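You operate a simulated robot arm through the tools that you are given. There is no shell and no other tool.

Carry out the task below with a simulated two-armed robot. There is one attempt and no reset: what you move stays moved.

JOB
Pick up the purple float from the top of the steel bench with one hand, pass it to the other hand and put it on the top of the ratchet bench. Set down upright: float.

It is judged by the outcome, as a careful person would: the job done as asked, and still so three seconds after it is handed in. It fails if anything else is knocked over, pushed out of place, dropped, spilled or broken.

ROBOT AND FRAMES
Two 7-joint arms with three-finger grippers on one trunk, on a base that moves. Base frame: it is fixed to the floor where the robot stands at the start and does not move with it; the origin is under the middle of the robot, x ahead of it, y to its left, z up. Readings come in m, degrees, newtons and seconds.
The left shoulder is at the start at [0.086, 0.126, 1.11], the right one opposite. With the tool pointing down near the work surface each hand reaches from about 0.36 to 0.86 m from the robot's upright axis, wherever it stands, measured 20 degrees to its own side. Places, roughly: float [0, 2, 1]; top of the ratchet bench [-4.7, 2.4, 0.8]. Payload 2.94 kg a hand.
The tool frame of a hand sits at the grasp point between the pads (the TCP): z along the fingers, y along the line on which they close. The tips reach 0.03 m beyond it. The gripper opens to 0.128 m; its body begins 0.093 m behind the TCP.
Orientation is that of the tool frame in the base frame, as [roll, pitch, yaw] about the fixed x, y, z axes, in that order (R = Rz(yaw) Ry(pitch) Rx(roll)). With the fingers straight down and closing along the base's y, the tool's x points along the base's -x, its y along +y and its z along -z.

CONTROLS
- The arms move only by the tool step_arm. It takes "left_targets", "right_targets" or both (then of equal length, played together; a hand with none holds still); each is a list of rows, each an object (a shift or turn left out is 0, a gripper value left out holds the last) with "slide": the shift along the tool's x, y, z in units of 200 mm (1.0 is 200 mm), a list of three; "rot": the turn, a rotation vector about the tool's x, y, z in units of 120 degrees (1.0 is 120 degrees), a list of three; "grip": the finger opening in cm, from 0 to 12.8. In form: [{"slide": [dx, dy, dz], "rot": [ax, ay, az], "grip": grip}, ...]. A call has 1 to 20 rows; each row is the pose to reach, as a shift and turn from the pose commanded when the call began, along the tool's axes at that moment. A call with a number of a shift or a turn outside -1 to 1 is refused whole. Each row takes 0.2 s and may step no farther than 0.05 m and 8.6 degrees from the row before; otherwise, or with a gripper value out of range, the whole call is refused. Where a pose cannot be reached the arm comes as near as it can. A force on the tool above 40 N (or 10 N above the force at the start of the call, whichever is more), or a blocked arm, ends the call early, and 0.2 s more pass. Each finger travels about 0.0842 m/s and halts on what it meets, pressing with about 21 N; the grip force reading is that of the motor and also rises with nothing between the fingers. The clock runs only during rows and for 0.2 s after the last one: add rows that repeat a pose to give the fingers time. The reply holds the time, the measured pose of the TCP, the force on the tool along the base axes, the opening and the grip force, in the units named above and with some noise, with the torque about the TCP (base axes, N m) and any sound that the robot's microphone picked up.
- Cameras (640 x 400 px; columns grow to the right, rows downward): "scene" is now at [0.2221, -0.008, 1.2835]; the picture's right is [-0.09, -1.00, 0.00], its down [-0.45, 0.04, -0.89] and it looks along [0.89, -0.08, -0.45] (base axes); focal length 241 px, centre (320, 200). "left" rides on the left gripper at [0.069, 0.015, -0.12] in its tool frame; the picture's right is [-0.21, 0.98, 0.00], its down [-0.82, -0.18, -0.54] and it looks along [-0.53, -0.12, 0.84] (tool axes); focal length 251 px, centre (320, 200). "right" rides on the right gripper at [0.069, -0.015, -0.12] in its tool frame; the picture's right is [0.21, 0.98, 0.00], its down [-0.82, 0.18, -0.54] and it looks along [-0.53, 0.12, 0.84] (tool axes); focal length 251 px, centre (320, 200). There is no depth. A picture from a camera that has moved, and an enlarged one, comes with that camera's place and axes in the base frame and with its lens.
- snapshot(camera): a new picture of that camera. No time passes.
- raise_lower(by): moves the trunk up (or, below 0, down) by that many m; the arms and the scene camera ride with it, the base frame stays. It gives what a move gives, with no picture.
- drive_base(legs): drives the robot by 1 to 6 legs, each [ahead, left, turn to the left] in m, m and degrees, along the robot's own axes; the way and the turn of a leg run together, so that a leg with both is an arc; at most 1.5 m and 180 degrees a leg. The arms and the cameras ride along, it lands a little off, and it stops where it bumps. It gives what a move gives.
- aim_head(pan, tilt): turns the head with the scene camera to pan (to the left, within 80 degrees either way) and tilt (down, from -29 to 69), counted from straight ahead of the robot (the tilt from the chest, where the trunk bows). It gives what a move gives.
- zoom(camera, box): a new picture of the part [left, top, right, bottom] of that camera's present view, enlarged. No time passes.
- finish_job(): hands the job in; it is judged then, once.

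Places have to be worked out from the pictures, the camera data and where the tool is seen. Open the grippers and draw the arms clear of the work before you hand the job in, unless the task says otherwise.

The tools are called as name(argument=value, ...) on one line, values as JSON. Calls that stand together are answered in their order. step_arm: Moves the arms, as the interface text tells. Its arguments: {"type":"object","properties":{"left_targets":{"type":"array"},"right_targets":{"type":"array"}},"required":[]} The other tools are called the same way: raise_lower (by) moves the trunk up or down; drive_base (legs) drives the base; aim_head (pan, tilt) turns the head that bears the scene camera; snapshot (camera) takes a picture; zoom (camera, box) takes an enlarged picture of a part of a camera's view; finish_job () hands the job in.

At the start:

```text
time_s: 0.0
left_tool_pos: [0.5237, 0.2271, 1.1179]
left_orientation: [180.0, 0.2, 180.0]
left_ft_force: [-0.2, -0.8, -0.1]
left_moment: [0.0, 0.0, 0.02]
left_gripper_width: 0.1277
left_grip_force: 0.0
right_tool_pos: [0.3692, -0.1866, 1.1595]
right_orientation: [-179.9, 0.0, -179.9]
right_ft_force: [0.0, 0.4, 0.9]
right_moment: [0.01, 0.03, 0.02]
right_gripper_width: 0.1282
right_grip_force: 0.2
trunk travel left (down, up): [-0.325, 0.222]
robot x, y, heading: [-0.0011, 0.0032, 0.1]
head pan, tilt (commanded): [-5.1, 27.0]
```

scene: 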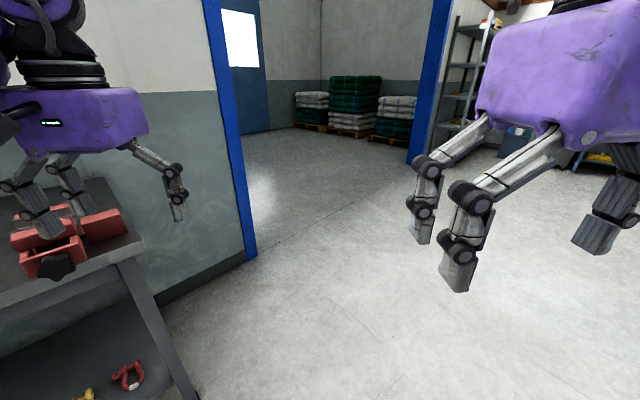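
right: 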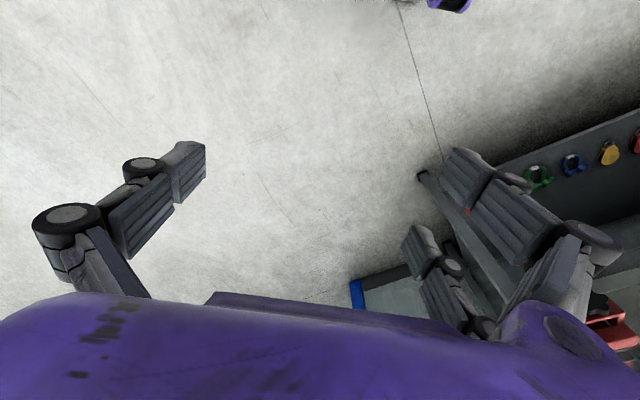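
left: 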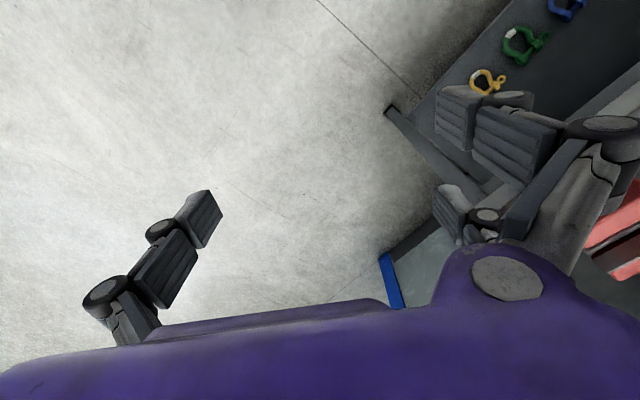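

The left side shows a bench edge close to the left hand; the float is said to be near [0, 2, 1]. I turn the head left to see the bench and the surroundings.

aim_head(pan=60, tilt=25)

```text
time_s: 1.4
left_tool_pos: [0.5231, 0.2271, 1.1187]
left_orientation: [180.0, 0.0, 180.0]
left_ft_force: [-0.3, -0.6, 0.1]
left_moment: [0.02, 0.06, 0.01]
left_gripper_width: 0.1279
left_grip_force: 0.1
right_tool_pos: [0.3684, -0.185, 1.1585]
right_orientation: [180.0, 0.0, 179.9]
right_ft_force: [0.0, 1.2, -0.1]
right_moment: [0.03, -0.02, 0.03]
right_gripper_width: 0.1279
right_grip_force: 0.1
trunk travel left (down, up): [-0.325, 0.222]
robot x, y, heading: [0.0014, -0.0015, 0.1]
head pan, tilt (commanded): [60.0, 25.0]
```

The head is panned left now; I take a picture.

snapshot(camera="scene")

```text
taken
camera scene: at [0.177, 0.0798, 1.2868], right [0.87, -0.5, 0.0], down [-0.21, -0.37, -0.91], along [0.45, 0.78, -0.42], focal length 241 px, centre (320, 200)
```

scene: 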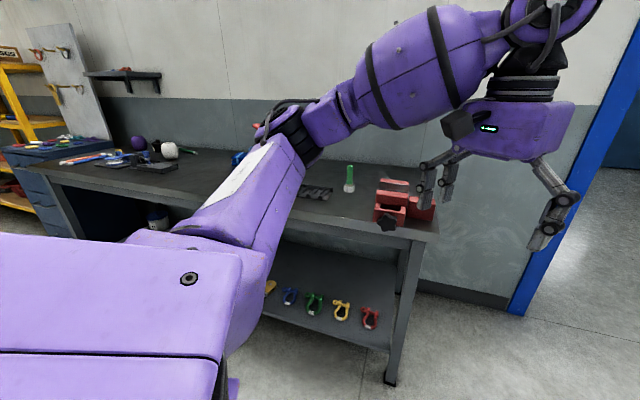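

I see a steel bench with a vise at the right end and a purple round thing at the far left end. I pan further left and look closer.

aim_head(pan=80, tilt=20)

snapshot(camera="scene")

zoom(camera="scene", box=[160, 80, 400, 230])

```text
time_s: 2.2
left_tool_pos: [0.5229, 0.2273, 1.1188]
left_orientation: [180.0, 0.1, 179.9]
left_ft_force: [-0.1, 0.3, 0.3]
left_moment: [0.01, 0.01, 0.04]
left_gripper_width: 0.1279
left_grip_force: 0.0
right_tool_pos: [0.3689, -0.1852, 1.1599]
right_orientation: [180.0, 0.0, 180.0]
right_ft_force: [0.0, 0.2, -0.3]
right_moment: [0.03, 0.01, -0.01]
right_gripper_width: 0.128
right_grip_force: 0.1
trunk travel left (down, up): [-0.325, 0.222]
robot x, y, heading: [0.0023, 0.0001, 0.0]
head pan, tilt (commanded): [80.0, 20.0]
```

```text
taken
camera scene: at [0.1472, 0.0918, 1.2948], right [0.98, -0.17, 0.0], down [-0.06, -0.34, -0.94], along [0.16, 0.93, -0.34], focal length 241 px, centre (320, 200)
```

scene: 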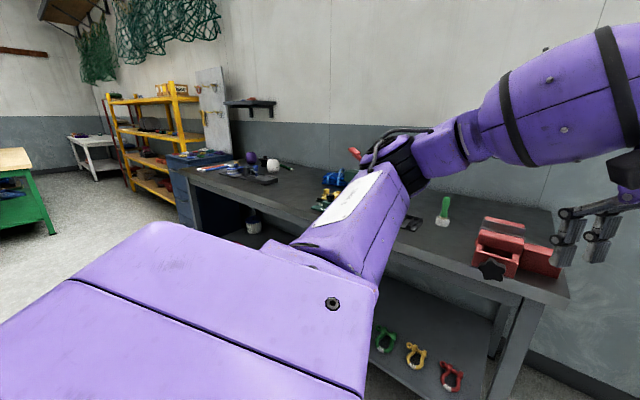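

```text
2.67 times, centred on (280, 155) of scene
camera zoom: at [0.1472, 0.0918, 1.2948], right [0.98, -0.17, 0.0], down [-0.06, -0.34, -0.94], along [0.16, 0.93, -0.34], focal length 642 px, centre (427, 320)
```

zoom: 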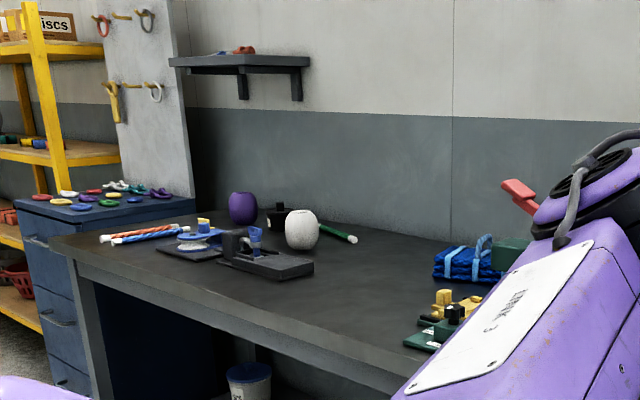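

The purple float sits near the far left end of the steel bench, about (-0.05, 2.0), and the bench seems to run obliquely with its front edge about 0.84 m from me at heading ~41°. I turn left in place by 40° (hands' radius ~0.6 m stays short of the bench).

drive_base(legs=[[0, 0, 40]])

aim_head(pan=30, tilt=25)

snapshot(camera="scene")

```text
time_s: 4.4
left_tool_pos: [0.2605, 0.507, 1.1179]
left_orientation: [-179.9, 0.1, -140.6]
left_ft_force: [-0.3, -0.4, 0.6]
left_moment: [0.02, -0.03, 0.01]
left_gripper_width: 0.1283
left_grip_force: 0.1
right_tool_pos: [0.4024, 0.0905, 1.1586]
right_orientation: [-179.9, 0.1, -140.6]
right_ft_force: [0.1, -0.9, 0.3]
right_moment: [0.02, 0.01, -0.05]
right_gripper_width: 0.1278
right_grip_force: 0.0
trunk travel left (down, up): [-0.325, 0.222]
robot x, y, heading: [-0.0022, -0.0017, 39.3]
head pan, tilt (commanded): [80.0, 20.0]
```

```text
time_s: 5.6
left_tool_pos: [0.2591, 0.5076, 1.1194]
left_orientation: [180.0, 0.1, -140.6]
left_ft_force: [0.3, -0.5, -0.4]
left_moment: [-0.02, -0.01, -0.04]
left_gripper_width: 0.1279
left_grip_force: 0.0
right_tool_pos: [0.4017, 0.0911, 1.1591]
right_orientation: [180.0, 0.2, -140.6]
right_ft_force: [-1.2, -0.8, 0.5]
right_moment: [-0.04, 0.04, 0.02]
right_gripper_width: 0.1279
right_grip_force: 0.1
trunk travel left (down, up): [-0.325, 0.222]
robot x, y, heading: [0.0006, -0.0037, 39.4]
head pan, tilt (commanded): [30.0, 25.0]
```

```text
taken
camera scene: at [0.1335, 0.169, 1.2868], right [0.94, -0.35, 0.0], down [-0.15, -0.4, -0.91], along [0.32, 0.85, -0.42], focal length 241 px, centre (320, 200)
```

scene: 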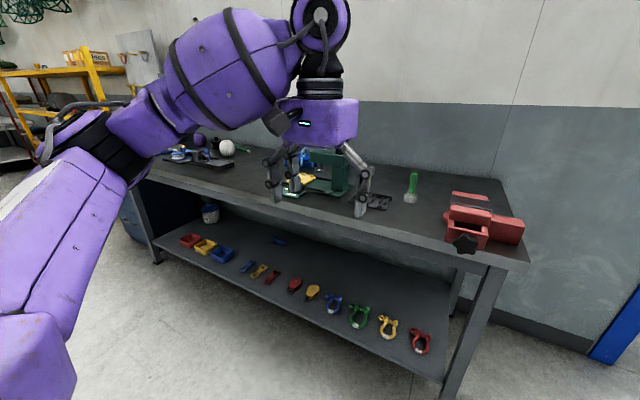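

The bench is in view now. To fix its height I tilt down to see the leg feet on the floor.

aim_head(pan=10, tilt=45)

snapshot(camera="scene")

aim_head(pan=70, tilt=20)

snapshot(camera="scene")

```text
time_s: 6.5
left_tool_pos: [0.2584, 0.5074, 1.1193]
left_orientation: [-180.0, 0.1, -140.5]
left_ft_force: [0.1, -0.4, 0.2]
left_moment: [0.01, -0.01, 0.01]
left_gripper_width: 0.1282
left_grip_force: 0.1
right_tool_pos: [0.4022, 0.0914, 1.1596]
right_orientation: [-179.9, 0.0, -140.6]
right_ft_force: [0.1, 0.8, -0.7]
right_moment: [0.01, 0.0, 0.0]
right_gripper_width: 0.1278
right_grip_force: 0.0
trunk travel left (down, up): [-0.325, 0.222]
robot x, y, heading: [0.0025, -0.0028, 39.4]
head pan, tilt (commanded): [10.0, 45.0]
```

```text
taken
camera scene: at [0.1541, 0.1446, 1.2563], right [0.76, -0.65, 0.0], down [-0.46, -0.54, -0.71], along [0.46, 0.54, -0.71], focal length 241 px, centre (320, 200)
```

scene: 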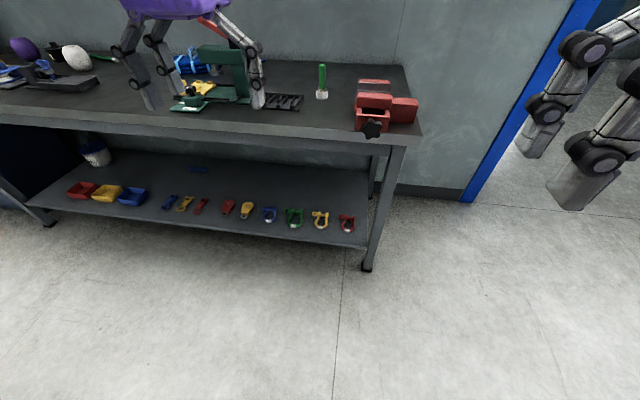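

```text
time_s: 7.8
left_tool_pos: [0.2586, 0.5088, 1.1184]
left_orientation: [-180.0, 0.1, -140.4]
left_ft_force: [-0.6, -0.2, -0.4]
left_moment: [-0.02, 0.01, 0.04]
left_gripper_width: 0.1281
left_grip_force: 0.1
right_tool_pos: [0.4023, 0.0911, 1.1593]
right_orientation: [180.0, 0.2, -140.6]
right_ft_force: [0.0, 0.1, 1.3]
right_moment: [0.01, 0.02, -0.01]
right_gripper_width: 0.1281
right_grip_force: 0.1
trunk travel left (down, up): [-0.325, 0.222]
robot x, y, heading: [-0.003, 0.0003, 39.6]
head pan, tilt (commanded): [70.0, 20.0]
```

```text
taken
camera scene: at [0.0703, 0.1705, 1.2948], right [0.94, 0.33, 0.0], down [0.11, -0.32, -0.94], along [-0.31, 0.89, -0.34], focal length 241 px, centre (320, 200)
```

scene: 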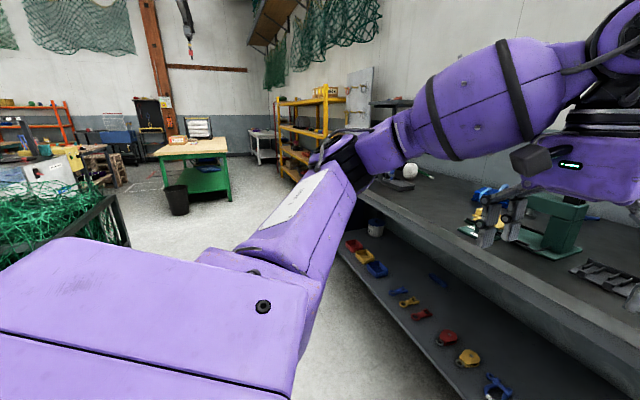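

From the floor contacts I get the bench front edge ~0.92 m from my start point along heading ~40°, top at z≈0.85–0.9, and the float around (-0.08, 2.2). I strafe left 1.1 m along the bench, keeping the distance, then look again.

drive_base(legs=[[0, 1.1, 0]])

aim_head(pan=-10, tilt=30)

snapshot(camera="scene")

snapshot(camera="left")

```text
time_s: 17.7
left_tool_pos: [-0.4512, 1.356, 1.1192]
left_orientation: [180.0, 0.1, -139.9]
left_ft_force: [-0.9, -0.7, 0.2]
left_moment: [0.01, 0.02, 0.0]
left_gripper_width: 0.1278
left_grip_force: 0.0
right_tool_pos: [-0.3014, 0.9414, 1.1588]
right_orientation: [180.0, 0.1, -139.8]
right_ft_force: [0.1, -0.2, 0.0]
right_moment: [-0.02, 0.0, 0.03]
right_gripper_width: 0.128
right_grip_force: 0.2
trunk travel left (down, up): [-0.325, 0.222]
robot x, y, heading: [-0.7074, 0.8492, 40.3]
head pan, tilt (commanded): [70.0, 20.0]
```

```text
time_s: 19.2
left_tool_pos: [-0.4507, 1.358, 1.1199]
left_orientation: [-179.9, -0.1, -140.0]
left_ft_force: [0.1, 0.0, 0.7]
left_moment: [0.0, 0.0, 0.01]
left_gripper_width: 0.1281
left_grip_force: 0.0
right_tool_pos: [-0.3029, 0.941, 1.1589]
right_orientation: [180.0, 0.1, -139.9]
right_ft_force: [-0.6, 0.1, -0.1]
right_moment: [0.0, 0.01, -0.02]
right_gripper_width: 0.1279
right_grip_force: 0.1
trunk travel left (down, up): [-0.325, 0.222]
robot x, y, heading: [-0.7015, 0.8464, 40.1]
head pan, tilt (commanded): [-10.0, 30.0]
```

```text
taken
camera scene: at [-0.5264, 0.976, 1.2788], right [0.5, -0.86, 0.0], down [-0.43, -0.25, -0.87], along [0.75, 0.43, -0.5], focal length 241 px, centre (320, 200)
```

scene: 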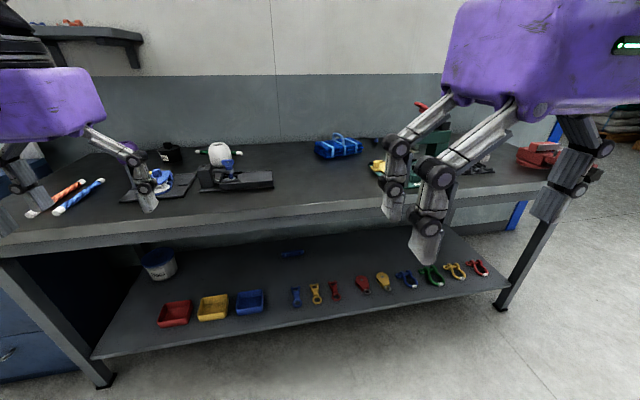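

```text
taken
camera left: at [-0.5155, 1.3242, 1.2399], right [-0.46, 0.89, 0.0], down [0.74, 0.39, 0.54], along [0.48, 0.25, -0.84], focal length 251 px, centre (320, 200)
```

left: 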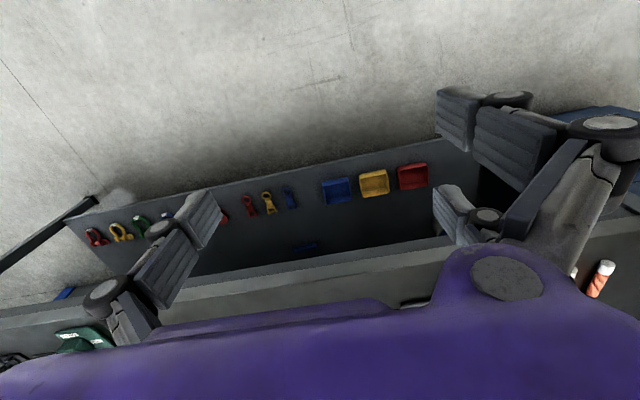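

The feet of the bench confirm its front edge line (n≈0.93, heading 40.4°) and top z≈0.86; the float is hidden by my left fingers, roughly at (-0.08, 2.17, 0.93). I strafe 0.4 m more to the left for an open view.

drive_base(legs=[[0, 0.4, 0]])

aim_head(pan=10, tilt=22)

snapshot(camera="scene")

zoom(camera="scene", box=[200, 120, 440, 270])

```text
time_s: 23.3
left_tool_pos: [-0.7066, 1.6629, 1.1173]
left_orientation: [-179.8, 0.1, -140.0]
left_ft_force: [-0.3, -0.5, 0.6]
left_moment: [0.04, -0.03, 0.02]
left_gripper_width: 0.128
left_grip_force: 0.0
right_tool_pos: [-0.56, 1.2462, 1.1596]
right_orientation: [180.0, 0.1, -140.0]
right_ft_force: [0.6, 0.7, -0.9]
right_moment: [0.03, -0.02, -0.01]
right_gripper_width: 0.1277
right_grip_force: 0.1
trunk travel left (down, up): [-0.325, 0.222]
robot x, y, heading: [-0.9612, 1.1553, 40.2]
head pan, tilt (commanded): [-10.0, 30.0]
```

```text
time_s: 24.1
left_tool_pos: [-0.7073, 1.6622, 1.1191]
left_orientation: [180.0, 0.1, -140.0]
left_ft_force: [0.1, 1.4, 0.0]
left_moment: [0.02, -0.01, 0.04]
left_gripper_width: 0.1281
left_grip_force: 0.1
right_tool_pos: [-0.5597, 1.2471, 1.1586]
right_orientation: [180.0, 0.1, -140.1]
right_ft_force: [-0.2, 0.0, 0.3]
right_moment: [0.01, -0.01, 0.0]
right_gripper_width: 0.1279
right_grip_force: 0.1
trunk travel left (down, up): [-0.325, 0.222]
robot x, y, heading: [-0.9618, 1.152, 39.9]
head pan, tilt (commanded): [10.0, 22.0]
```

```text
taken
camera scene: at [-0.8014, 1.307, 1.2916], right [0.77, -0.64, 0.0], down [-0.24, -0.29, -0.93], along [0.6, 0.71, -0.37], focal length 241 px, centre (320, 200)
```

scene: 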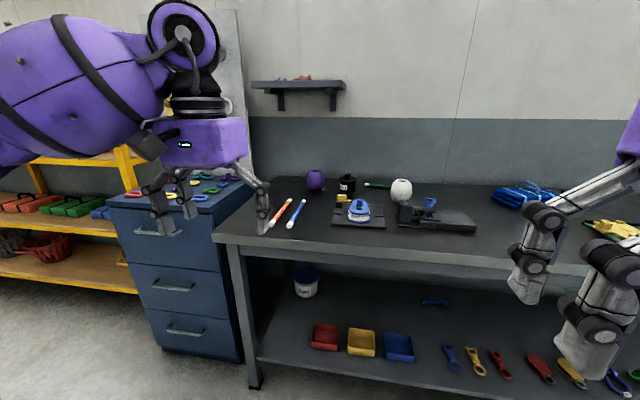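

```text
2.67 times, centred on (320, 195) of scene
camera zoom: at [-0.8014, 1.307, 1.2916], right [0.77, -0.64, 0.0], down [-0.24, -0.29, -0.93], along [0.6, 0.71, -0.37], focal length 642 px, centre (320, 213)
```

zoom: 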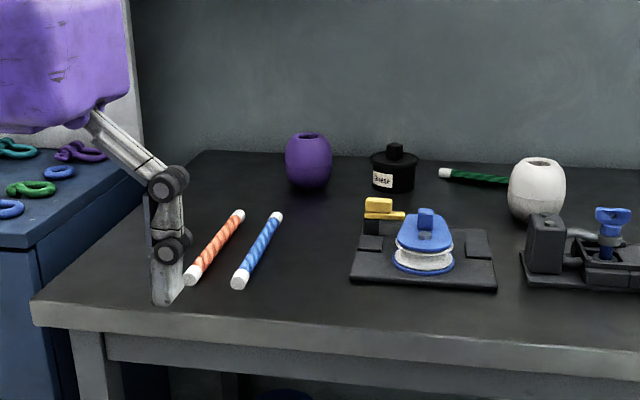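

The float is clearly visible: a barrel shape ~9 cm wide with a vertical hole, standing near the back left of the bench, at about (-0.06, 2.22), with a black jar ~0.17 m to its right. Before driving ahead I look down to see how far my base reaches forward.

aim_head(pan=0, tilt=69)

snapshot(camera="scene")

```text
time_s: 25.2
left_tool_pos: [-0.7063, 1.6636, 1.1186]
left_orientation: [-179.9, 0.1, -140.0]
left_ft_force: [-0.3, -0.3, 0.1]
left_moment: [0.0, 0.01, -0.03]
left_gripper_width: 0.1281
left_grip_force: 0.1
right_tool_pos: [-0.5586, 1.2474, 1.1587]
right_orientation: [180.0, 0.1, -140.2]
right_ft_force: [0.2, 0.1, 0.6]
right_moment: [0.0, -0.04, 0.01]
right_gripper_width: 0.1281
right_grip_force: 0.1
trunk travel left (down, up): [-0.325, 0.222]
robot x, y, heading: [-0.9618, 1.1503, 40.1]
head pan, tilt (commanded): [0.0, 68.8]
```

```text
taken
camera scene: at [-0.8183, 1.272, 1.2274], right [0.64, -0.77, 0.0], down [-0.71, -0.6, -0.36], along [0.28, 0.23, -0.93], focal length 241 px, centre (320, 200)
```

scene: 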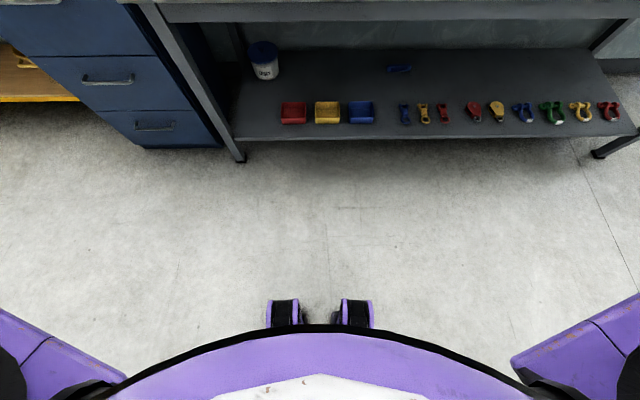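

My base's front wheels reach only ~0.2 m ahead of the axis, and the bench front edge is ~0.9 m away, so I can drive ahead 0.52 m safely; the fingertips at z≈1.09 stay above everything on the bench.

drive_base(legs=[[0.52, 0, 0]])

aim_head(pan=12, tilt=35)

snapshot(camera="scene")

snapshot(camera="left")

```text
time_s: 28.3
left_tool_pos: [-0.3055, 1.9996, 1.1196]
left_orientation: [-179.9, 0.0, -140.0]
left_ft_force: [-0.4, 0.4, -0.8]
left_moment: [-0.03, 0.01, -0.02]
left_gripper_width: 0.1278
left_grip_force: 0.0
right_tool_pos: [-0.1582, 1.584, 1.1595]
right_orientation: [180.0, 0.1, -140.0]
right_ft_force: [0.3, 0.6, 0.6]
right_moment: [-0.01, 0.0, 0.02]
right_gripper_width: 0.1281
right_grip_force: 0.1
trunk travel left (down, up): [-0.325, 0.222]
robot x, y, heading: [-0.5601, 1.4877, 40.0]
head pan, tilt (commanded): [0.0, 68.8]
```

```text
time_s: 29.3
left_tool_pos: [-0.3059, 2.0003, 1.118]
left_orientation: [-179.9, 0.1, -140.0]
left_ft_force: [-0.2, -0.4, -0.1]
left_moment: [-0.01, -0.06, -0.01]
left_gripper_width: 0.1282
left_grip_force: 0.1
right_tool_pos: [-0.1574, 1.5835, 1.1588]
right_orientation: [180.0, 0.1, -140.0]
right_ft_force: [0.2, 0.1, 1.0]
right_moment: [-0.01, 0.0, -0.02]
right_gripper_width: 0.128
right_grip_force: 0.1
trunk travel left (down, up): [-0.325, 0.222]
robot x, y, heading: [-0.559, 1.4908, 40.0]
head pan, tilt (commanded): [12.0, 35.0]
```

```text
taken
camera scene: at [-0.4052, 1.6427, 1.2709], right [0.79, -0.62, 0.0], down [-0.35, -0.45, -0.82], along [0.5, 0.65, -0.57], focal length 241 px, centre (320, 200)
```

scene: 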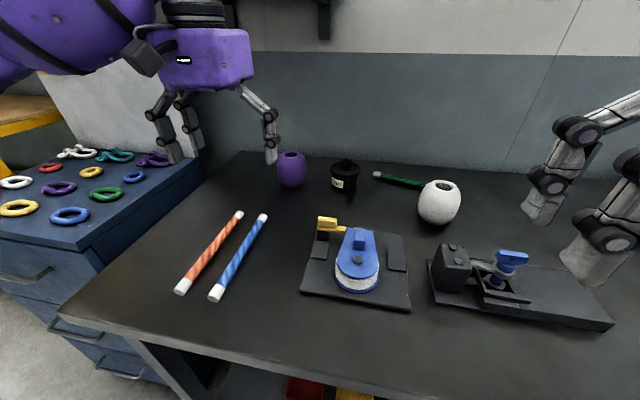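

```text
taken
camera left: at [-0.3699, 1.9668, 1.24], right [-0.46, 0.89, 0.0], down [0.74, 0.39, 0.54], along [0.48, 0.25, -0.84], focal length 251 px, centre (320, 200)
```

left: 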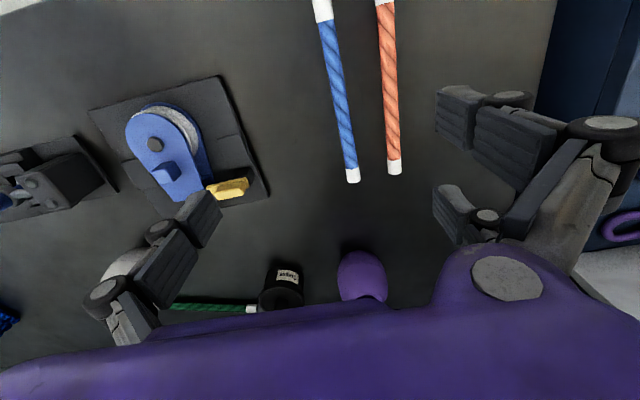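

The float is well in view, just beyond and right of the left hand. I zoom on it to locate it precisely.

zoom(camera="scene", box=[240, 120, 400, 220])

zoom(camera="left", box=[240, 220, 480, 370])

```text
4.00 times, centred on (320, 170) of scene
camera zoom: at [-0.4052, 1.6427, 1.2709], right [0.79, -0.62, 0.0], down [-0.35, -0.45, -0.82], along [0.5, 0.65, -0.57], focal length 964 px, centre (320, 320)
```

zoom: 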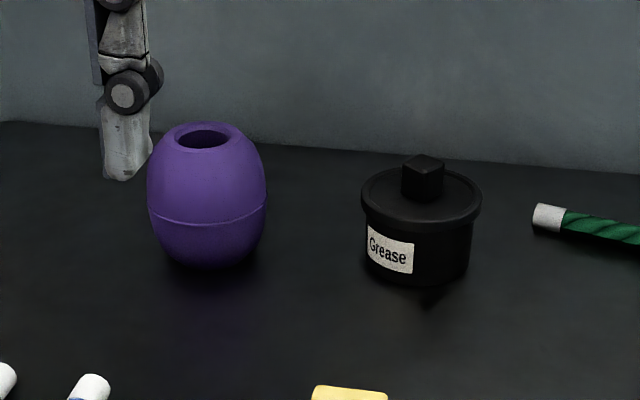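

```text
2.67 times, centred on (360, 295) of left
camera zoom: at [-0.3699, 1.9668, 1.24], right [-0.46, 0.89, 0.0], down [0.74, 0.39, 0.54], along [0.48, 0.25, -0.84], focal length 670 px, centre (213, -53)
```

zoom: 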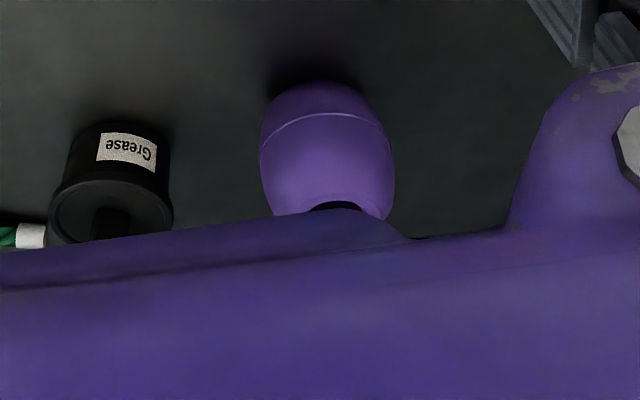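

Triangulating scene and left-hand views puts the float's axis at about (-0.062, 2.221), its top at z≈0.968 and the bench top at ≈0.866; that is 0.85 m ahead of me, so I need about 0.1 m more. First I check the wall shelf above the float for clearance to my wrist.

aim_head(pan=8, tilt=0)

snapshot(camera="scene")

```text
time_s: 30.3
left_tool_pos: [-0.307, 2.0, 1.1184]
left_orientation: [-179.8, 0.2, -140.1]
left_ft_force: [0.0, -0.3, -0.2]
left_moment: [0.01, 0.02, 0.02]
left_gripper_width: 0.1277
left_grip_force: 0.0
right_tool_pos: [-0.157, 1.5843, 1.1601]
right_orientation: [180.0, 0.1, -140.0]
right_ft_force: [-0.9, -0.4, -0.3]
right_moment: [0.03, 0.0, -0.02]
right_gripper_width: 0.1279
right_grip_force: 0.1
trunk travel left (down, up): [-0.325, 0.222]
robot x, y, heading: [-0.5609, 1.4909, 39.7]
head pan, tilt (commanded): [8.0, 0.0]
```

```text
taken
camera scene: at [-0.3992, 1.6403, 1.3271], right [0.74, -0.67, 0.0], down [0.0, 0.0, -1.0], along [0.67, 0.74, 0.0], focal length 241 px, centre (320, 200)
```

scene: 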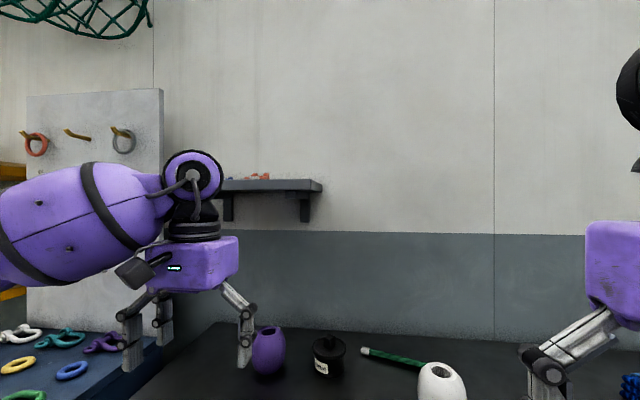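

The shelf board is at z≈1.36–1.39 and set back near the wall; with the hand kept at about 1.03 while moving in, my wrist (top ≈0.29 m above the TCP) stays below and in front of it. I drive 0.10 m ahead.

drive_base(legs=[[0.1, 0, 0]])

aim_head(pan=10, tilt=40)

snapshot(camera="scene")

zoom(camera="scene", box=[220, 80, 420, 205])

```text
time_s: 31.5
left_tool_pos: [-0.2309, 2.0641, 1.1195]
left_orientation: [-179.9, 0.1, -140.0]
left_ft_force: [-0.2, -0.4, 0.2]
left_moment: [0.01, 0.01, 0.0]
left_gripper_width: 0.1279
left_grip_force: 0.0
right_tool_pos: [-0.0832, 1.6475, 1.1596]
right_orientation: [-180.0, 0.1, -140.0]
right_ft_force: [0.7, -0.1, -0.5]
right_moment: [0.0, -0.01, -0.04]
right_gripper_width: 0.1279
right_grip_force: 0.0
trunk travel left (down, up): [-0.325, 0.222]
robot x, y, heading: [-0.4843, 1.5513, 40.2]
head pan, tilt (commanded): [8.0, 0.0]
```

```text
time_s: 32.5
left_tool_pos: [-0.2315, 2.063, 1.1195]
left_orientation: [-179.9, 0.1, -140.0]
left_ft_force: [0.3, 0.0, 0.6]
left_moment: [0.0, 0.0, 0.01]
left_gripper_width: 0.1279
left_grip_force: 0.0
right_tool_pos: [-0.0826, 1.6491, 1.1599]
right_orientation: [180.0, 0.1, -140.0]
right_ft_force: [0.0, -0.8, 0.1]
right_moment: [-0.01, 0.03, -0.01]
right_gripper_width: 0.1281
right_grip_force: 0.1
trunk travel left (down, up): [-0.325, 0.222]
robot x, y, heading: [-0.4845, 1.5535, 40.1]
head pan, tilt (commanded): [10.0, 40.0]
```

```text
taken
camera scene: at [-0.3293, 1.702, 1.2635], right [0.77, -0.64, 0.0], down [-0.41, -0.49, -0.77], along [0.49, 0.59, -0.64], focal length 241 px, centre (320, 200)
```

scene: 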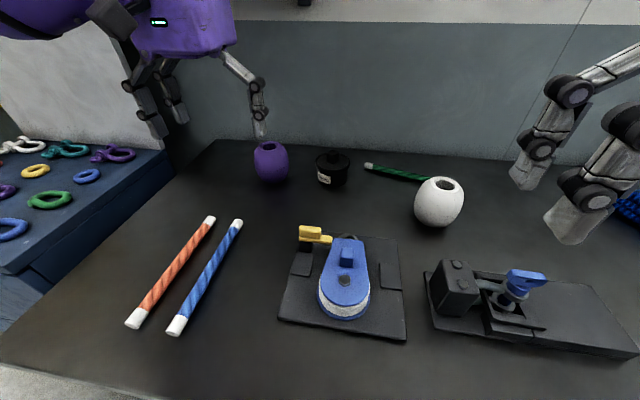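

```text
3.20 times, centred on (320, 142) of scene
camera zoom: at [-0.3293, 1.702, 1.2635], right [0.77, -0.64, 0.0], down [-0.41, -0.49, -0.77], along [0.49, 0.59, -0.64], focal length 771 px, centre (320, 384)
```

zoom: 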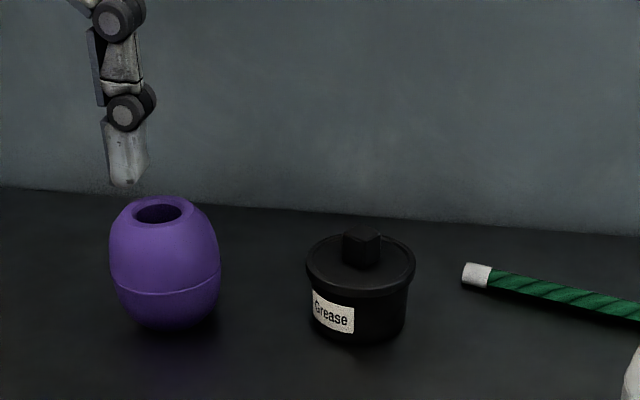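

The new view confirms the float axis at (-0.064, 2.224), top 0.968, bottom 0.866. I lower the left hand to z≈1.03 and slide it forward most of the way, then check.

step_arm(left_targets=[{"slide": [0, 0, 0.225], "grip": 12.8}, {"slide": [0, 0, 0.45]}, {"slide": [-0.2, 0.025, 0.45]}, {"slide": [-0.4, 0.05, 0.45]}, {"slide": [-0.6, 0.078, 0.45]}, {"slide": [-0.75, 0.078, 0.45]}, {"slide": [-0.75, 0.078, 0.45]}])

snapshot(camera="scene")

snapshot(camera="left")

```text
time_s: 34.1
left_tool_pos: [-0.1257, 2.1717, 1.0299]
left_orientation: [180.0, 0.1, -139.9]
left_ft_force: [0.1, -0.2, 0.2]
left_moment: [0.0, -0.05, 0.0]
left_gripper_width: 0.1278
left_grip_force: 0.1
right_tool_pos: [-0.0831, 1.6481, 1.16]
right_orientation: [180.0, 0.1, -140.0]
right_ft_force: [0.3, -0.2, 0.3]
right_moment: [0.02, -0.05, 0.03]
right_gripper_width: 0.128
right_grip_force: 0.0
trunk travel left (down, up): [-0.325, 0.222]
robot x, y, heading: [-0.487, 1.5576, 40.0]
head pan, tilt (commanded): [10.0, 40.0]
```

```text
taken
camera scene: at [-0.3301, 1.7018, 1.2635], right [0.77, -0.64, 0.0], down [-0.41, -0.49, -0.77], along [0.49, 0.59, -0.64], focal length 241 px, centre (320, 200)
```

scene: 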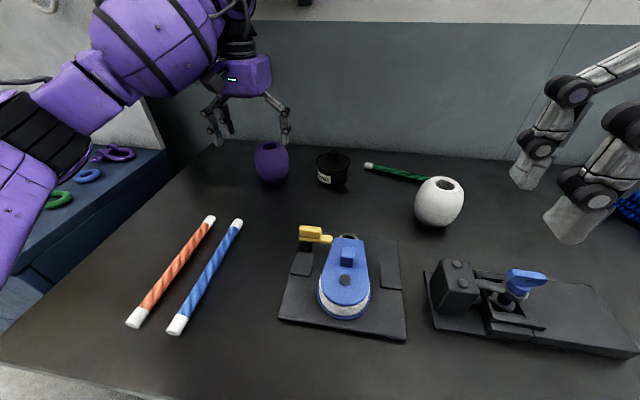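

```text
taken
camera left: at [-0.1898, 2.1385, 1.1507], right [-0.46, 0.89, 0.0], down [0.74, 0.39, 0.54], along [0.48, 0.25, -0.84], focal length 251 px, centre (320, 200)
```

left: 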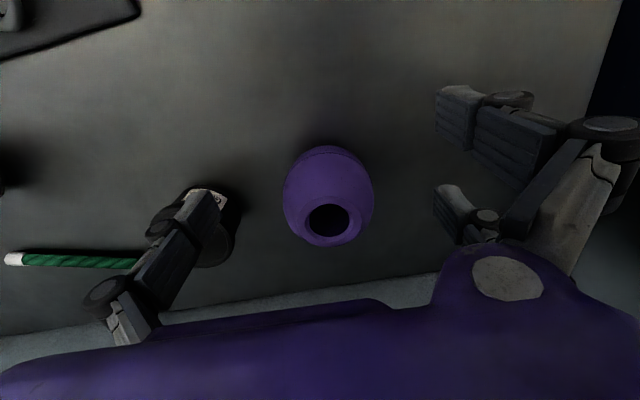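

The left camera now sees the float: it gives the axis nearer (-0.069, 2.211). I slide the remaining ~0.069 m forward at the same height and re-check before descending.

step_arm(left_targets=[{"slide": [-0.17, -0.016, 0]}, {"slide": [-0.343, -0.032, 0]}, {"slide": [-0.343, -0.032, 0]}])

snapshot(camera="left")

zoom(camera="scene", box=[180, 40, 380, 215])

```text
time_s: 34.9
left_tool_pos: [-0.0704, 2.2113, 1.0293]
left_orientation: [-180.0, 0.1, -140.1]
left_ft_force: [0.3, -0.6, -0.5]
left_moment: [-0.01, -0.01, 0.01]
left_gripper_width: 0.1279
left_grip_force: 0.1
right_tool_pos: [-0.0839, 1.6492, 1.1589]
right_orientation: [180.0, 0.1, -140.0]
right_ft_force: [-0.3, 0.2, -0.4]
right_moment: [0.0, -0.04, 0.0]
right_gripper_width: 0.128
right_grip_force: 0.0
trunk travel left (down, up): [-0.325, 0.222]
robot x, y, heading: [-0.4854, 1.5529, 40.0]
head pan, tilt (commanded): [10.0, 40.0]
```

```text
taken
camera left: at [-0.1341, 2.1779, 1.1503], right [-0.46, 0.89, 0.0], down [0.74, 0.39, 0.54], along [0.48, 0.25, -0.84], focal length 251 px, centre (320, 200)
```

left: 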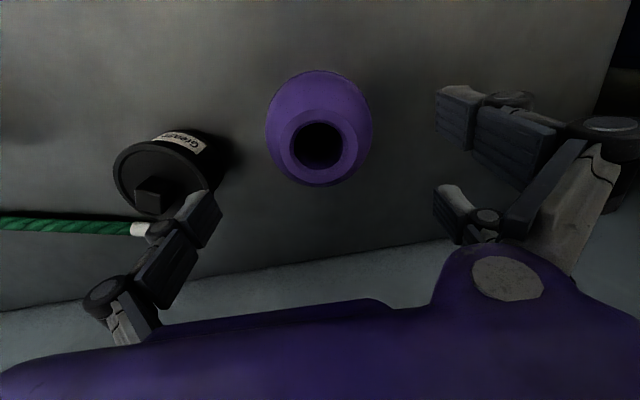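

```text
2.29 times, centred on (280, 128) of scene
camera zoom: at [-0.3301, 1.702, 1.2635], right [0.77, -0.64, 0.0], down [-0.41, -0.49, -0.77], along [0.49, 0.59, -0.64], focal length 551 px, centre (411, 366)
```

zoom: 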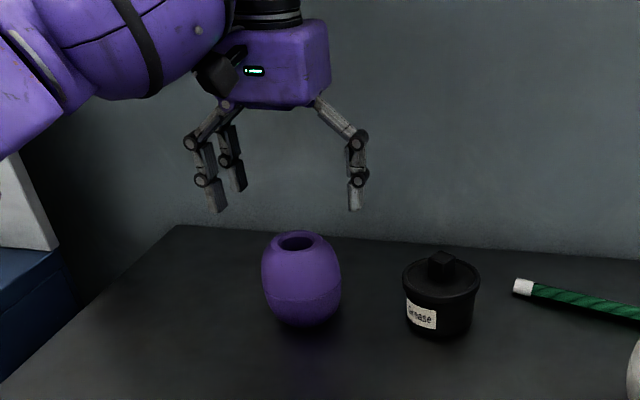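

The two left-hand views agree on the float axis at about (-0.075, 2.206), top ≈0.977, so bench top ≈0.88 and float centre ≈0.93. I shift back 7 mm and descend to z≈0.935 with the hand open.

step_arm(left_targets=[{"slide": [0.035, -0.005, 0.1]}, {"slide": [0.035, -0.005, 0.22]}, {"slide": [0.035, -0.005, 0.34]}, {"slide": [0.035, -0.005, 0.47]}, {"slide": [0.035, -0.005, 0.47]}])

snapshot(camera="left")

zoom(camera="scene", box=[180, 60, 380, 235])

```text
time_s: 36.1
left_tool_pos: [-0.0734, 2.2051, 0.9353]
left_orientation: [-179.9, 0.1, -140.0]
left_ft_force: [-0.1, 0.0, -0.3]
left_moment: [0.01, -0.03, -0.01]
left_gripper_width: 0.1282
left_grip_force: 0.1
right_tool_pos: [-0.0833, 1.6487, 1.1587]
right_orientation: [-180.0, 0.0, -140.0]
right_ft_force: [0.0, -0.5, 0.3]
right_moment: [0.0, 0.01, 0.01]
right_gripper_width: 0.1279
right_grip_force: 0.0
trunk travel left (down, up): [-0.325, 0.222]
robot x, y, heading: [-0.4872, 1.5511, 40.1]
head pan, tilt (commanded): [10.0, 40.0]
```

```text
taken
camera left: at [-0.138, 2.1723, 1.0559], right [-0.46, 0.89, 0.0], down [0.74, 0.39, 0.54], along [0.48, 0.25, -0.84], focal length 251 px, centre (320, 200)
```

left: 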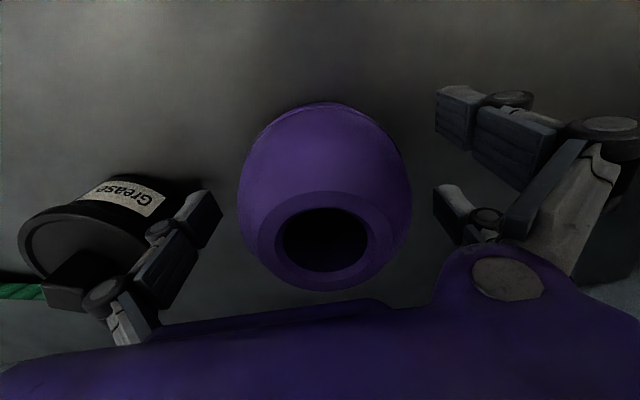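

```text
2.29 times, centred on (280, 148) of scene
camera zoom: at [-0.3295, 1.7016, 1.2635], right [0.77, -0.64, 0.0], down [-0.41, -0.49, -0.77], along [0.49, 0.59, -0.64], focal length 551 px, centre (411, 320)
```

zoom: 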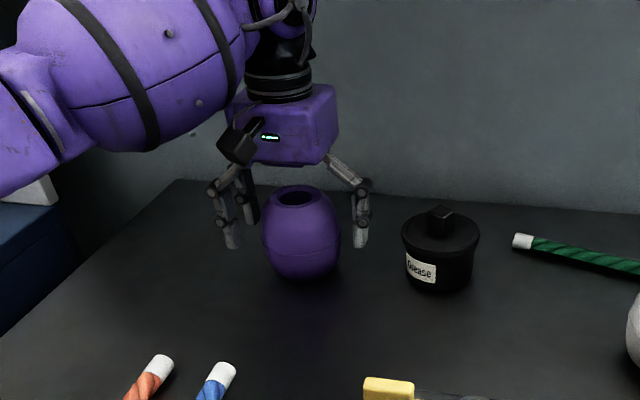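

The hand surrounds the float evenly (axis within ~3 mm of the TCP). I close the left gripper on it.

step_arm(left_targets=[{"slide": [0, 0, 0], "grip": 5}, {"slide": [0, 0, 0], "grip": 5}, {"slide": [0, 0, 0], "grip": 5}, {"slide": [0, 0, 0], "grip": 5}, {"slide": [0, 0, 0], "grip": 5}])

snapshot(camera="left")

```text
time_s: 37.3
left_tool_pos: [-0.0744, 2.2053, 0.9344]
left_orientation: [-179.9, 0.2, -140.0]
left_ft_force: [1.5, 0.0, -0.1]
left_moment: [-0.03, -0.02, 0.0]
left_gripper_width: 0.0851
left_grip_force: 21.1
right_tool_pos: [-0.083, 1.6481, 1.1596]
right_orientation: [-180.0, 0.2, -140.0]
right_ft_force: [0.0, 0.0, 0.4]
right_moment: [-0.01, -0.02, -0.03]
right_gripper_width: 0.1282
right_grip_force: 0.0
trunk travel left (down, up): [-0.325, 0.222]
robot x, y, heading: [-0.4864, 1.5533, 39.9]
head pan, tilt (commanded): [10.0, 40.0]
```

```text
taken
camera left: at [-0.1379, 2.1725, 1.056], right [-0.46, 0.89, 0.0], down [0.74, 0.39, 0.54], along [0.48, 0.25, -0.84], focal length 251 px, centre (320, 200)
```

left: 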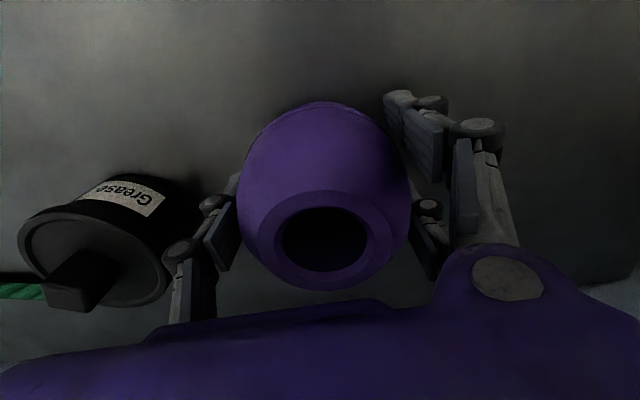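

Grip force 21 N at an opening of 0.085 m: the float is held. I lift it straight up 0.1 m, slowly at first.

step_arm(left_targets=[{"slide": [0, 0, -0.05]}, {"slide": [0, 0, -0.125]}, {"slide": [0, 0, -0.25]}, {"slide": [0, 0, -0.375]}, {"slide": [0, 0, -0.5]}, {"slide": [0, 0, -0.5]}])

snapshot(camera="scene")

snapshot(camera="left")

```text
time_s: 38.7
left_tool_pos: [-0.0741, 2.206, 1.0351]
left_orientation: [179.9, 0.0, -140.0]
left_ft_force: [-0.1, 0.8, -2.1]
left_moment: [0.0, -0.02, 0.04]
left_gripper_width: 0.0853
left_grip_force: 21.0
right_tool_pos: [-0.0827, 1.6492, 1.1601]
right_orientation: [-180.0, 0.1, -140.0]
right_ft_force: [0.2, 0.2, -0.4]
right_moment: [0.0, 0.02, -0.02]
right_gripper_width: 0.128
right_grip_force: 0.0
trunk travel left (down, up): [-0.325, 0.222]
robot x, y, heading: [-0.4872, 1.552, 40.3]
head pan, tilt (commanded): [10.0, 40.0]
```

```text
taken
camera scene: at [-0.3293, 1.7024, 1.2633], right [0.77, -0.64, 0.0], down [-0.41, -0.49, -0.77], along [0.49, 0.59, -0.64], focal length 241 px, centre (320, 200)
```

scene: 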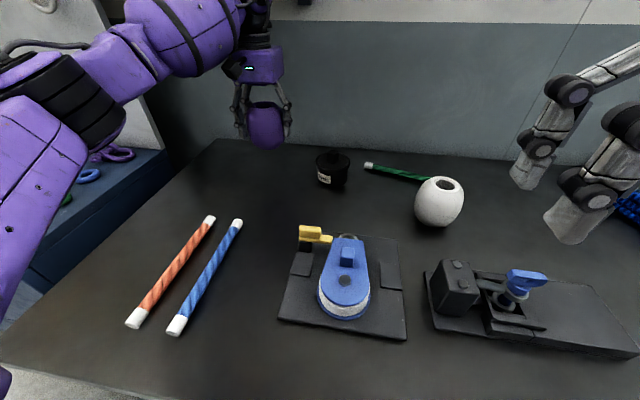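

```text
taken
camera left: at [-0.138, 2.1729, 1.1563], right [-0.46, 0.89, 0.0], down [0.74, 0.39, 0.54], along [0.48, 0.25, -0.84], focal length 251 px, centre (320, 200)
```

left: 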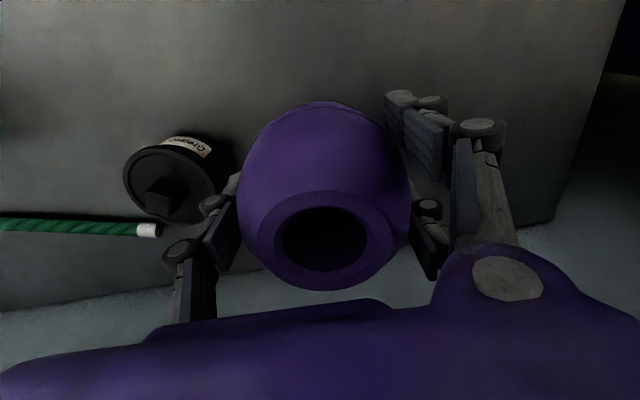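

The float hangs safely in the left hand (about 2 N). I draw the hand back 0.2 m toward me while raising it, then back the base off the bench.

step_arm(left_targets=[{"slide": [0.15, 0, -0.1]}, {"slide": [0.35, 0, -0.2]}, {"slide": [0.55, 0, -0.3]}, {"slide": [0.77, 0, -0.4]}, {"slide": [1.0, 0, -0.45]}, {"slide": [1.0, 0, -0.45]}])

drive_base(legs=[[-0.6, 0, 0]])

aim_head(pan=0, tilt=30)

snapshot(camera="scene")

```text
time_s: 40.1
left_tool_pos: [-0.2258, 2.0764, 1.1249]
left_orientation: [-179.9, -0.1, -140.1]
left_ft_force: [-0.1, -0.5, -1.5]
left_moment: [-0.05, 0.01, 0.02]
left_gripper_width: 0.0853
left_grip_force: 21.2
right_tool_pos: [-0.0817, 1.6483, 1.1592]
right_orientation: [179.9, 0.0, -140.1]
right_ft_force: [-0.7, 0.4, -0.7]
right_moment: [-0.01, 0.02, -0.01]
right_gripper_width: 0.128
right_grip_force: 0.1
trunk travel left (down, up): [-0.325, 0.222]
robot x, y, heading: [-0.4852, 1.5522, 40.1]
head pan, tilt (commanded): [10.0, 40.0]
```

```text
time_s: 43.5
left_tool_pos: [-0.6895, 1.6888, 1.124]
left_orientation: [-179.9, 0.1, -139.7]
left_ft_force: [0.1, -0.1, -1.0]
left_moment: [-0.01, 0.0, -0.01]
left_gripper_width: 0.0853
left_grip_force: 21.3
right_tool_pos: [-0.5436, 1.2613, 1.1597]
right_orientation: [-180.0, 0.2, -139.7]
right_ft_force: [0.3, 0.5, -0.2]
right_moment: [0.0, -0.03, 0.01]
right_gripper_width: 0.128
right_grip_force: 0.0
trunk travel left (down, up): [-0.325, 0.222]
robot x, y, heading: [-0.9441, 1.1627, 40.4]
head pan, tilt (commanded): [10.0, 40.0]
```

```text
time_s: 44.2
left_tool_pos: [-0.6889, 1.6894, 1.125]
left_orientation: [-179.9, 0.0, -139.7]
left_ft_force: [-0.2, 0.6, -2.1]
left_moment: [-0.03, -0.03, 0.02]
left_gripper_width: 0.0851
left_grip_force: 21.3
right_tool_pos: [-0.5432, 1.2606, 1.1593]
right_orientation: [-179.9, 0.1, -139.7]
right_ft_force: [0.0, -0.1, 0.6]
right_moment: [0.02, -0.02, -0.03]
right_gripper_width: 0.128
right_grip_force: 0.0
trunk travel left (down, up): [-0.325, 0.222]
robot x, y, heading: [-0.9456, 1.1643, 40.3]
head pan, tilt (commanded): [0.0, 30.0]
```

```text
taken
camera scene: at [-0.7754, 1.3074, 1.2787], right [0.65, -0.76, 0.0], down [-0.38, -0.32, -0.87], along [0.66, 0.56, -0.5], focal length 241 px, centre (320, 200)
```

scene: 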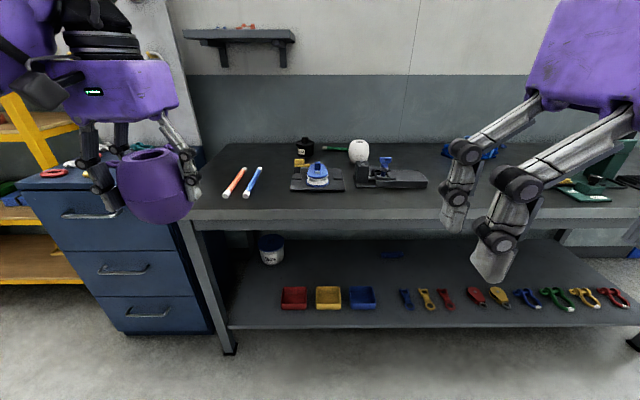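

The robot is clear of the bench, float held in the left hand at about 0.54 m ahead, 0.23 m left. For the pass I will keep the left hand pointing down (its single finger on the right side) and bring the right hand in from the right, pointing left and 20° down, so its fingers grip front and back. I first rotate the right hand into that attitude well away from the float.

step_arm(right_targets=[{"slide": [-0.043, -0.02, -0.01], "rot": [-0.0302, -0.0302, -0.0431], "grip": 12.8}, {"slide": [-0.087, -0.04, -0.02], "rot": [-0.0604, -0.0604, -0.0862]}, {"slide": [-0.13, -0.06, -0.03], "rot": [-0.0906, -0.0906, -0.1293]}, {"slide": [-0.173, -0.08, -0.04], "rot": [-0.1207, -0.1207, -0.1724]}, {"slide": [-0.217, -0.1, -0.05], "rot": [-0.1509, -0.1509, -0.2155]}, {"slide": [-0.26, -0.12, -0.06], "rot": [-0.1811, -0.1811, -0.2586]}, {"slide": [-0.303, -0.14, -0.07], "rot": [-0.2113, -0.2113, -0.3017]}, {"slide": [-0.347, -0.16, -0.08], "rot": [-0.2415, -0.2415, -0.3448]}, {"slide": [-0.39, -0.18, -0.09], "rot": [-0.2717, -0.2717, -0.3879]}, {"slide": [-0.433, -0.2, -0.1], "rot": [-0.3019, -0.3019, -0.431]}, {"slide": [-0.477, -0.22, -0.11], "rot": [-0.332, -0.332, -0.4741]}, {"slide": [-0.52, -0.24, -0.12], "rot": [-0.3622, -0.3622, -0.5172]}, {"slide": [-0.563, -0.26, -0.13], "rot": [-0.3924, -0.3924, -0.5603]}, {"slide": [-0.607, -0.28, -0.14], "rot": [-0.4226, -0.4226, -0.6034]}, {"slide": [-0.65, -0.3, -0.14], "rot": [-0.4528, -0.4528, -0.6465]}, {"slide": [-0.65, -0.3, -0.14], "rot": [-0.4528, -0.4528, -0.6465]}])

snapshot(camera="scene")

snapshot(camera="right")

```text
time_s: 47.6
left_tool_pos: [-0.6892, 1.6887, 1.1252]
left_orientation: [-180.0, 0.1, -139.7]
left_ft_force: [-0.1, -0.6, -1.1]
left_moment: [0.02, -0.03, 0.01]
left_gripper_width: 0.0853
left_grip_force: 21.0
right_tool_pos: [-0.5205, 1.2804, 1.2383]
right_orientation: [-180.0, 70.1, -49.8]
right_ft_force: [0.0, 1.3, -0.3]
right_moment: [0.01, -0.02, 0.02]
right_gripper_width: 0.1282
right_grip_force: 0.1
right hand out of reach, approached as far as the arm can: row 12, 13, 14, 15, 16
trunk travel left (down, up): [-0.325, 0.222]
robot x, y, heading: [-0.9415, 1.1653, 40.2]
head pan, tilt (commanded): [0.0, 30.0]
```

```text
taken
camera scene: at [-0.7752, 1.3072, 1.2788], right [0.65, -0.76, 0.0], down [-0.38, -0.32, -0.87], along [0.66, 0.56, -0.5], focal length 241 px, centre (320, 200)
```

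scene: 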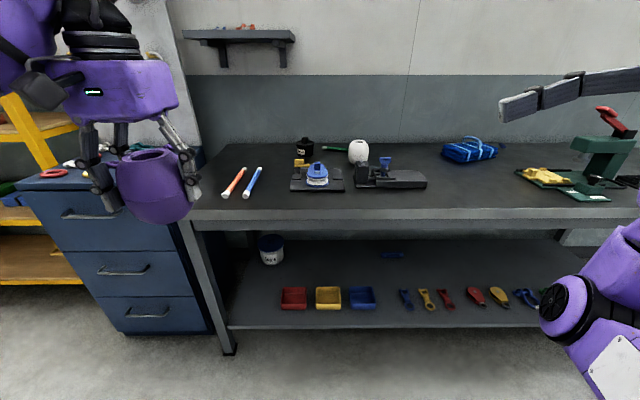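

```text
taken
camera right: at [-0.4205, 1.1853, 1.2142], right [-0.7, -0.69, -0.2], down [0.01, -0.29, 0.96], along [-0.72, 0.67, 0.21], focal length 251 px, centre (320, 200)
```

right: 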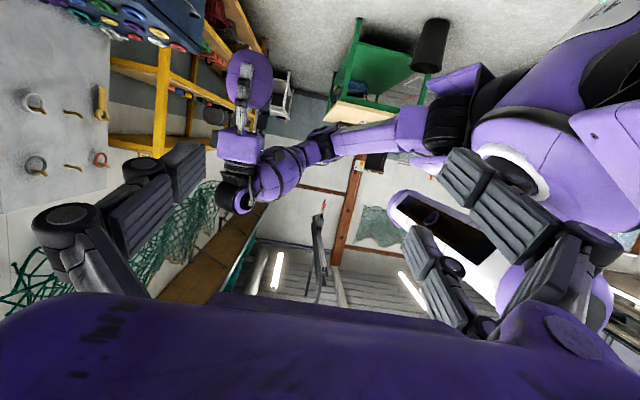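

The right hand took the wanted attitude (pointing left, 20° down) but stopped short at about 0.40 m ahead, 0.18 m right because the outer position was out of reach. I now move it inward along its pointing direction to see where it reaches, still well clear of the float.

step_arm(right_targets=[{"slide": [-0.06, -0.04, 0.15]}, {"slide": [-0.12, -0.08, 0.32]}, {"slide": [-0.18, -0.12, 0.49]}, {"slide": [-0.24, -0.17, 0.66]}, {"slide": [-0.3, -0.21, 0.8]}, {"slide": [-0.355, -0.25, 0.93]}, {"slide": [-0.355, -0.25, 0.93]}, {"slide": [-0.355, -0.25, 0.93]}])

snapshot(camera="scene")

```text
time_s: 49.5
left_tool_pos: [-0.689, 1.6907, 1.1241]
left_orientation: [-179.9, 0.0, -139.7]
left_ft_force: [0.0, -0.2, -1.0]
left_moment: [0.02, -0.03, 0.01]
left_gripper_width: 0.0852
left_grip_force: 20.9
right_tool_pos: [-0.6117, 1.4668, 1.2402]
right_orientation: [179.5, 69.8, -50.1]
right_ft_force: [0.5, -0.1, -0.1]
right_moment: [0.02, 0.0, -0.04]
right_gripper_width: 0.1278
right_grip_force: 0.2
trunk travel left (down, up): [-0.325, 0.222]
robot x, y, heading: [-0.942, 1.1633, 40.2]
head pan, tilt (commanded): [0.0, 30.0]
```

```text
taken
camera scene: at [-0.7756, 1.3078, 1.2788], right [0.65, -0.76, 0.0], down [-0.38, -0.32, -0.87], along [0.66, 0.56, -0.5], focal length 241 px, centre (320, 200)
```

scene: 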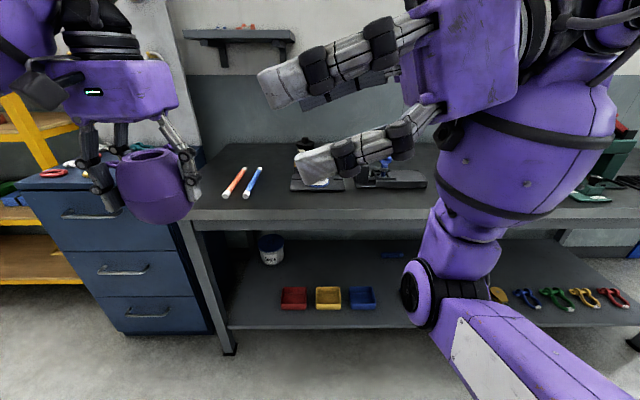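

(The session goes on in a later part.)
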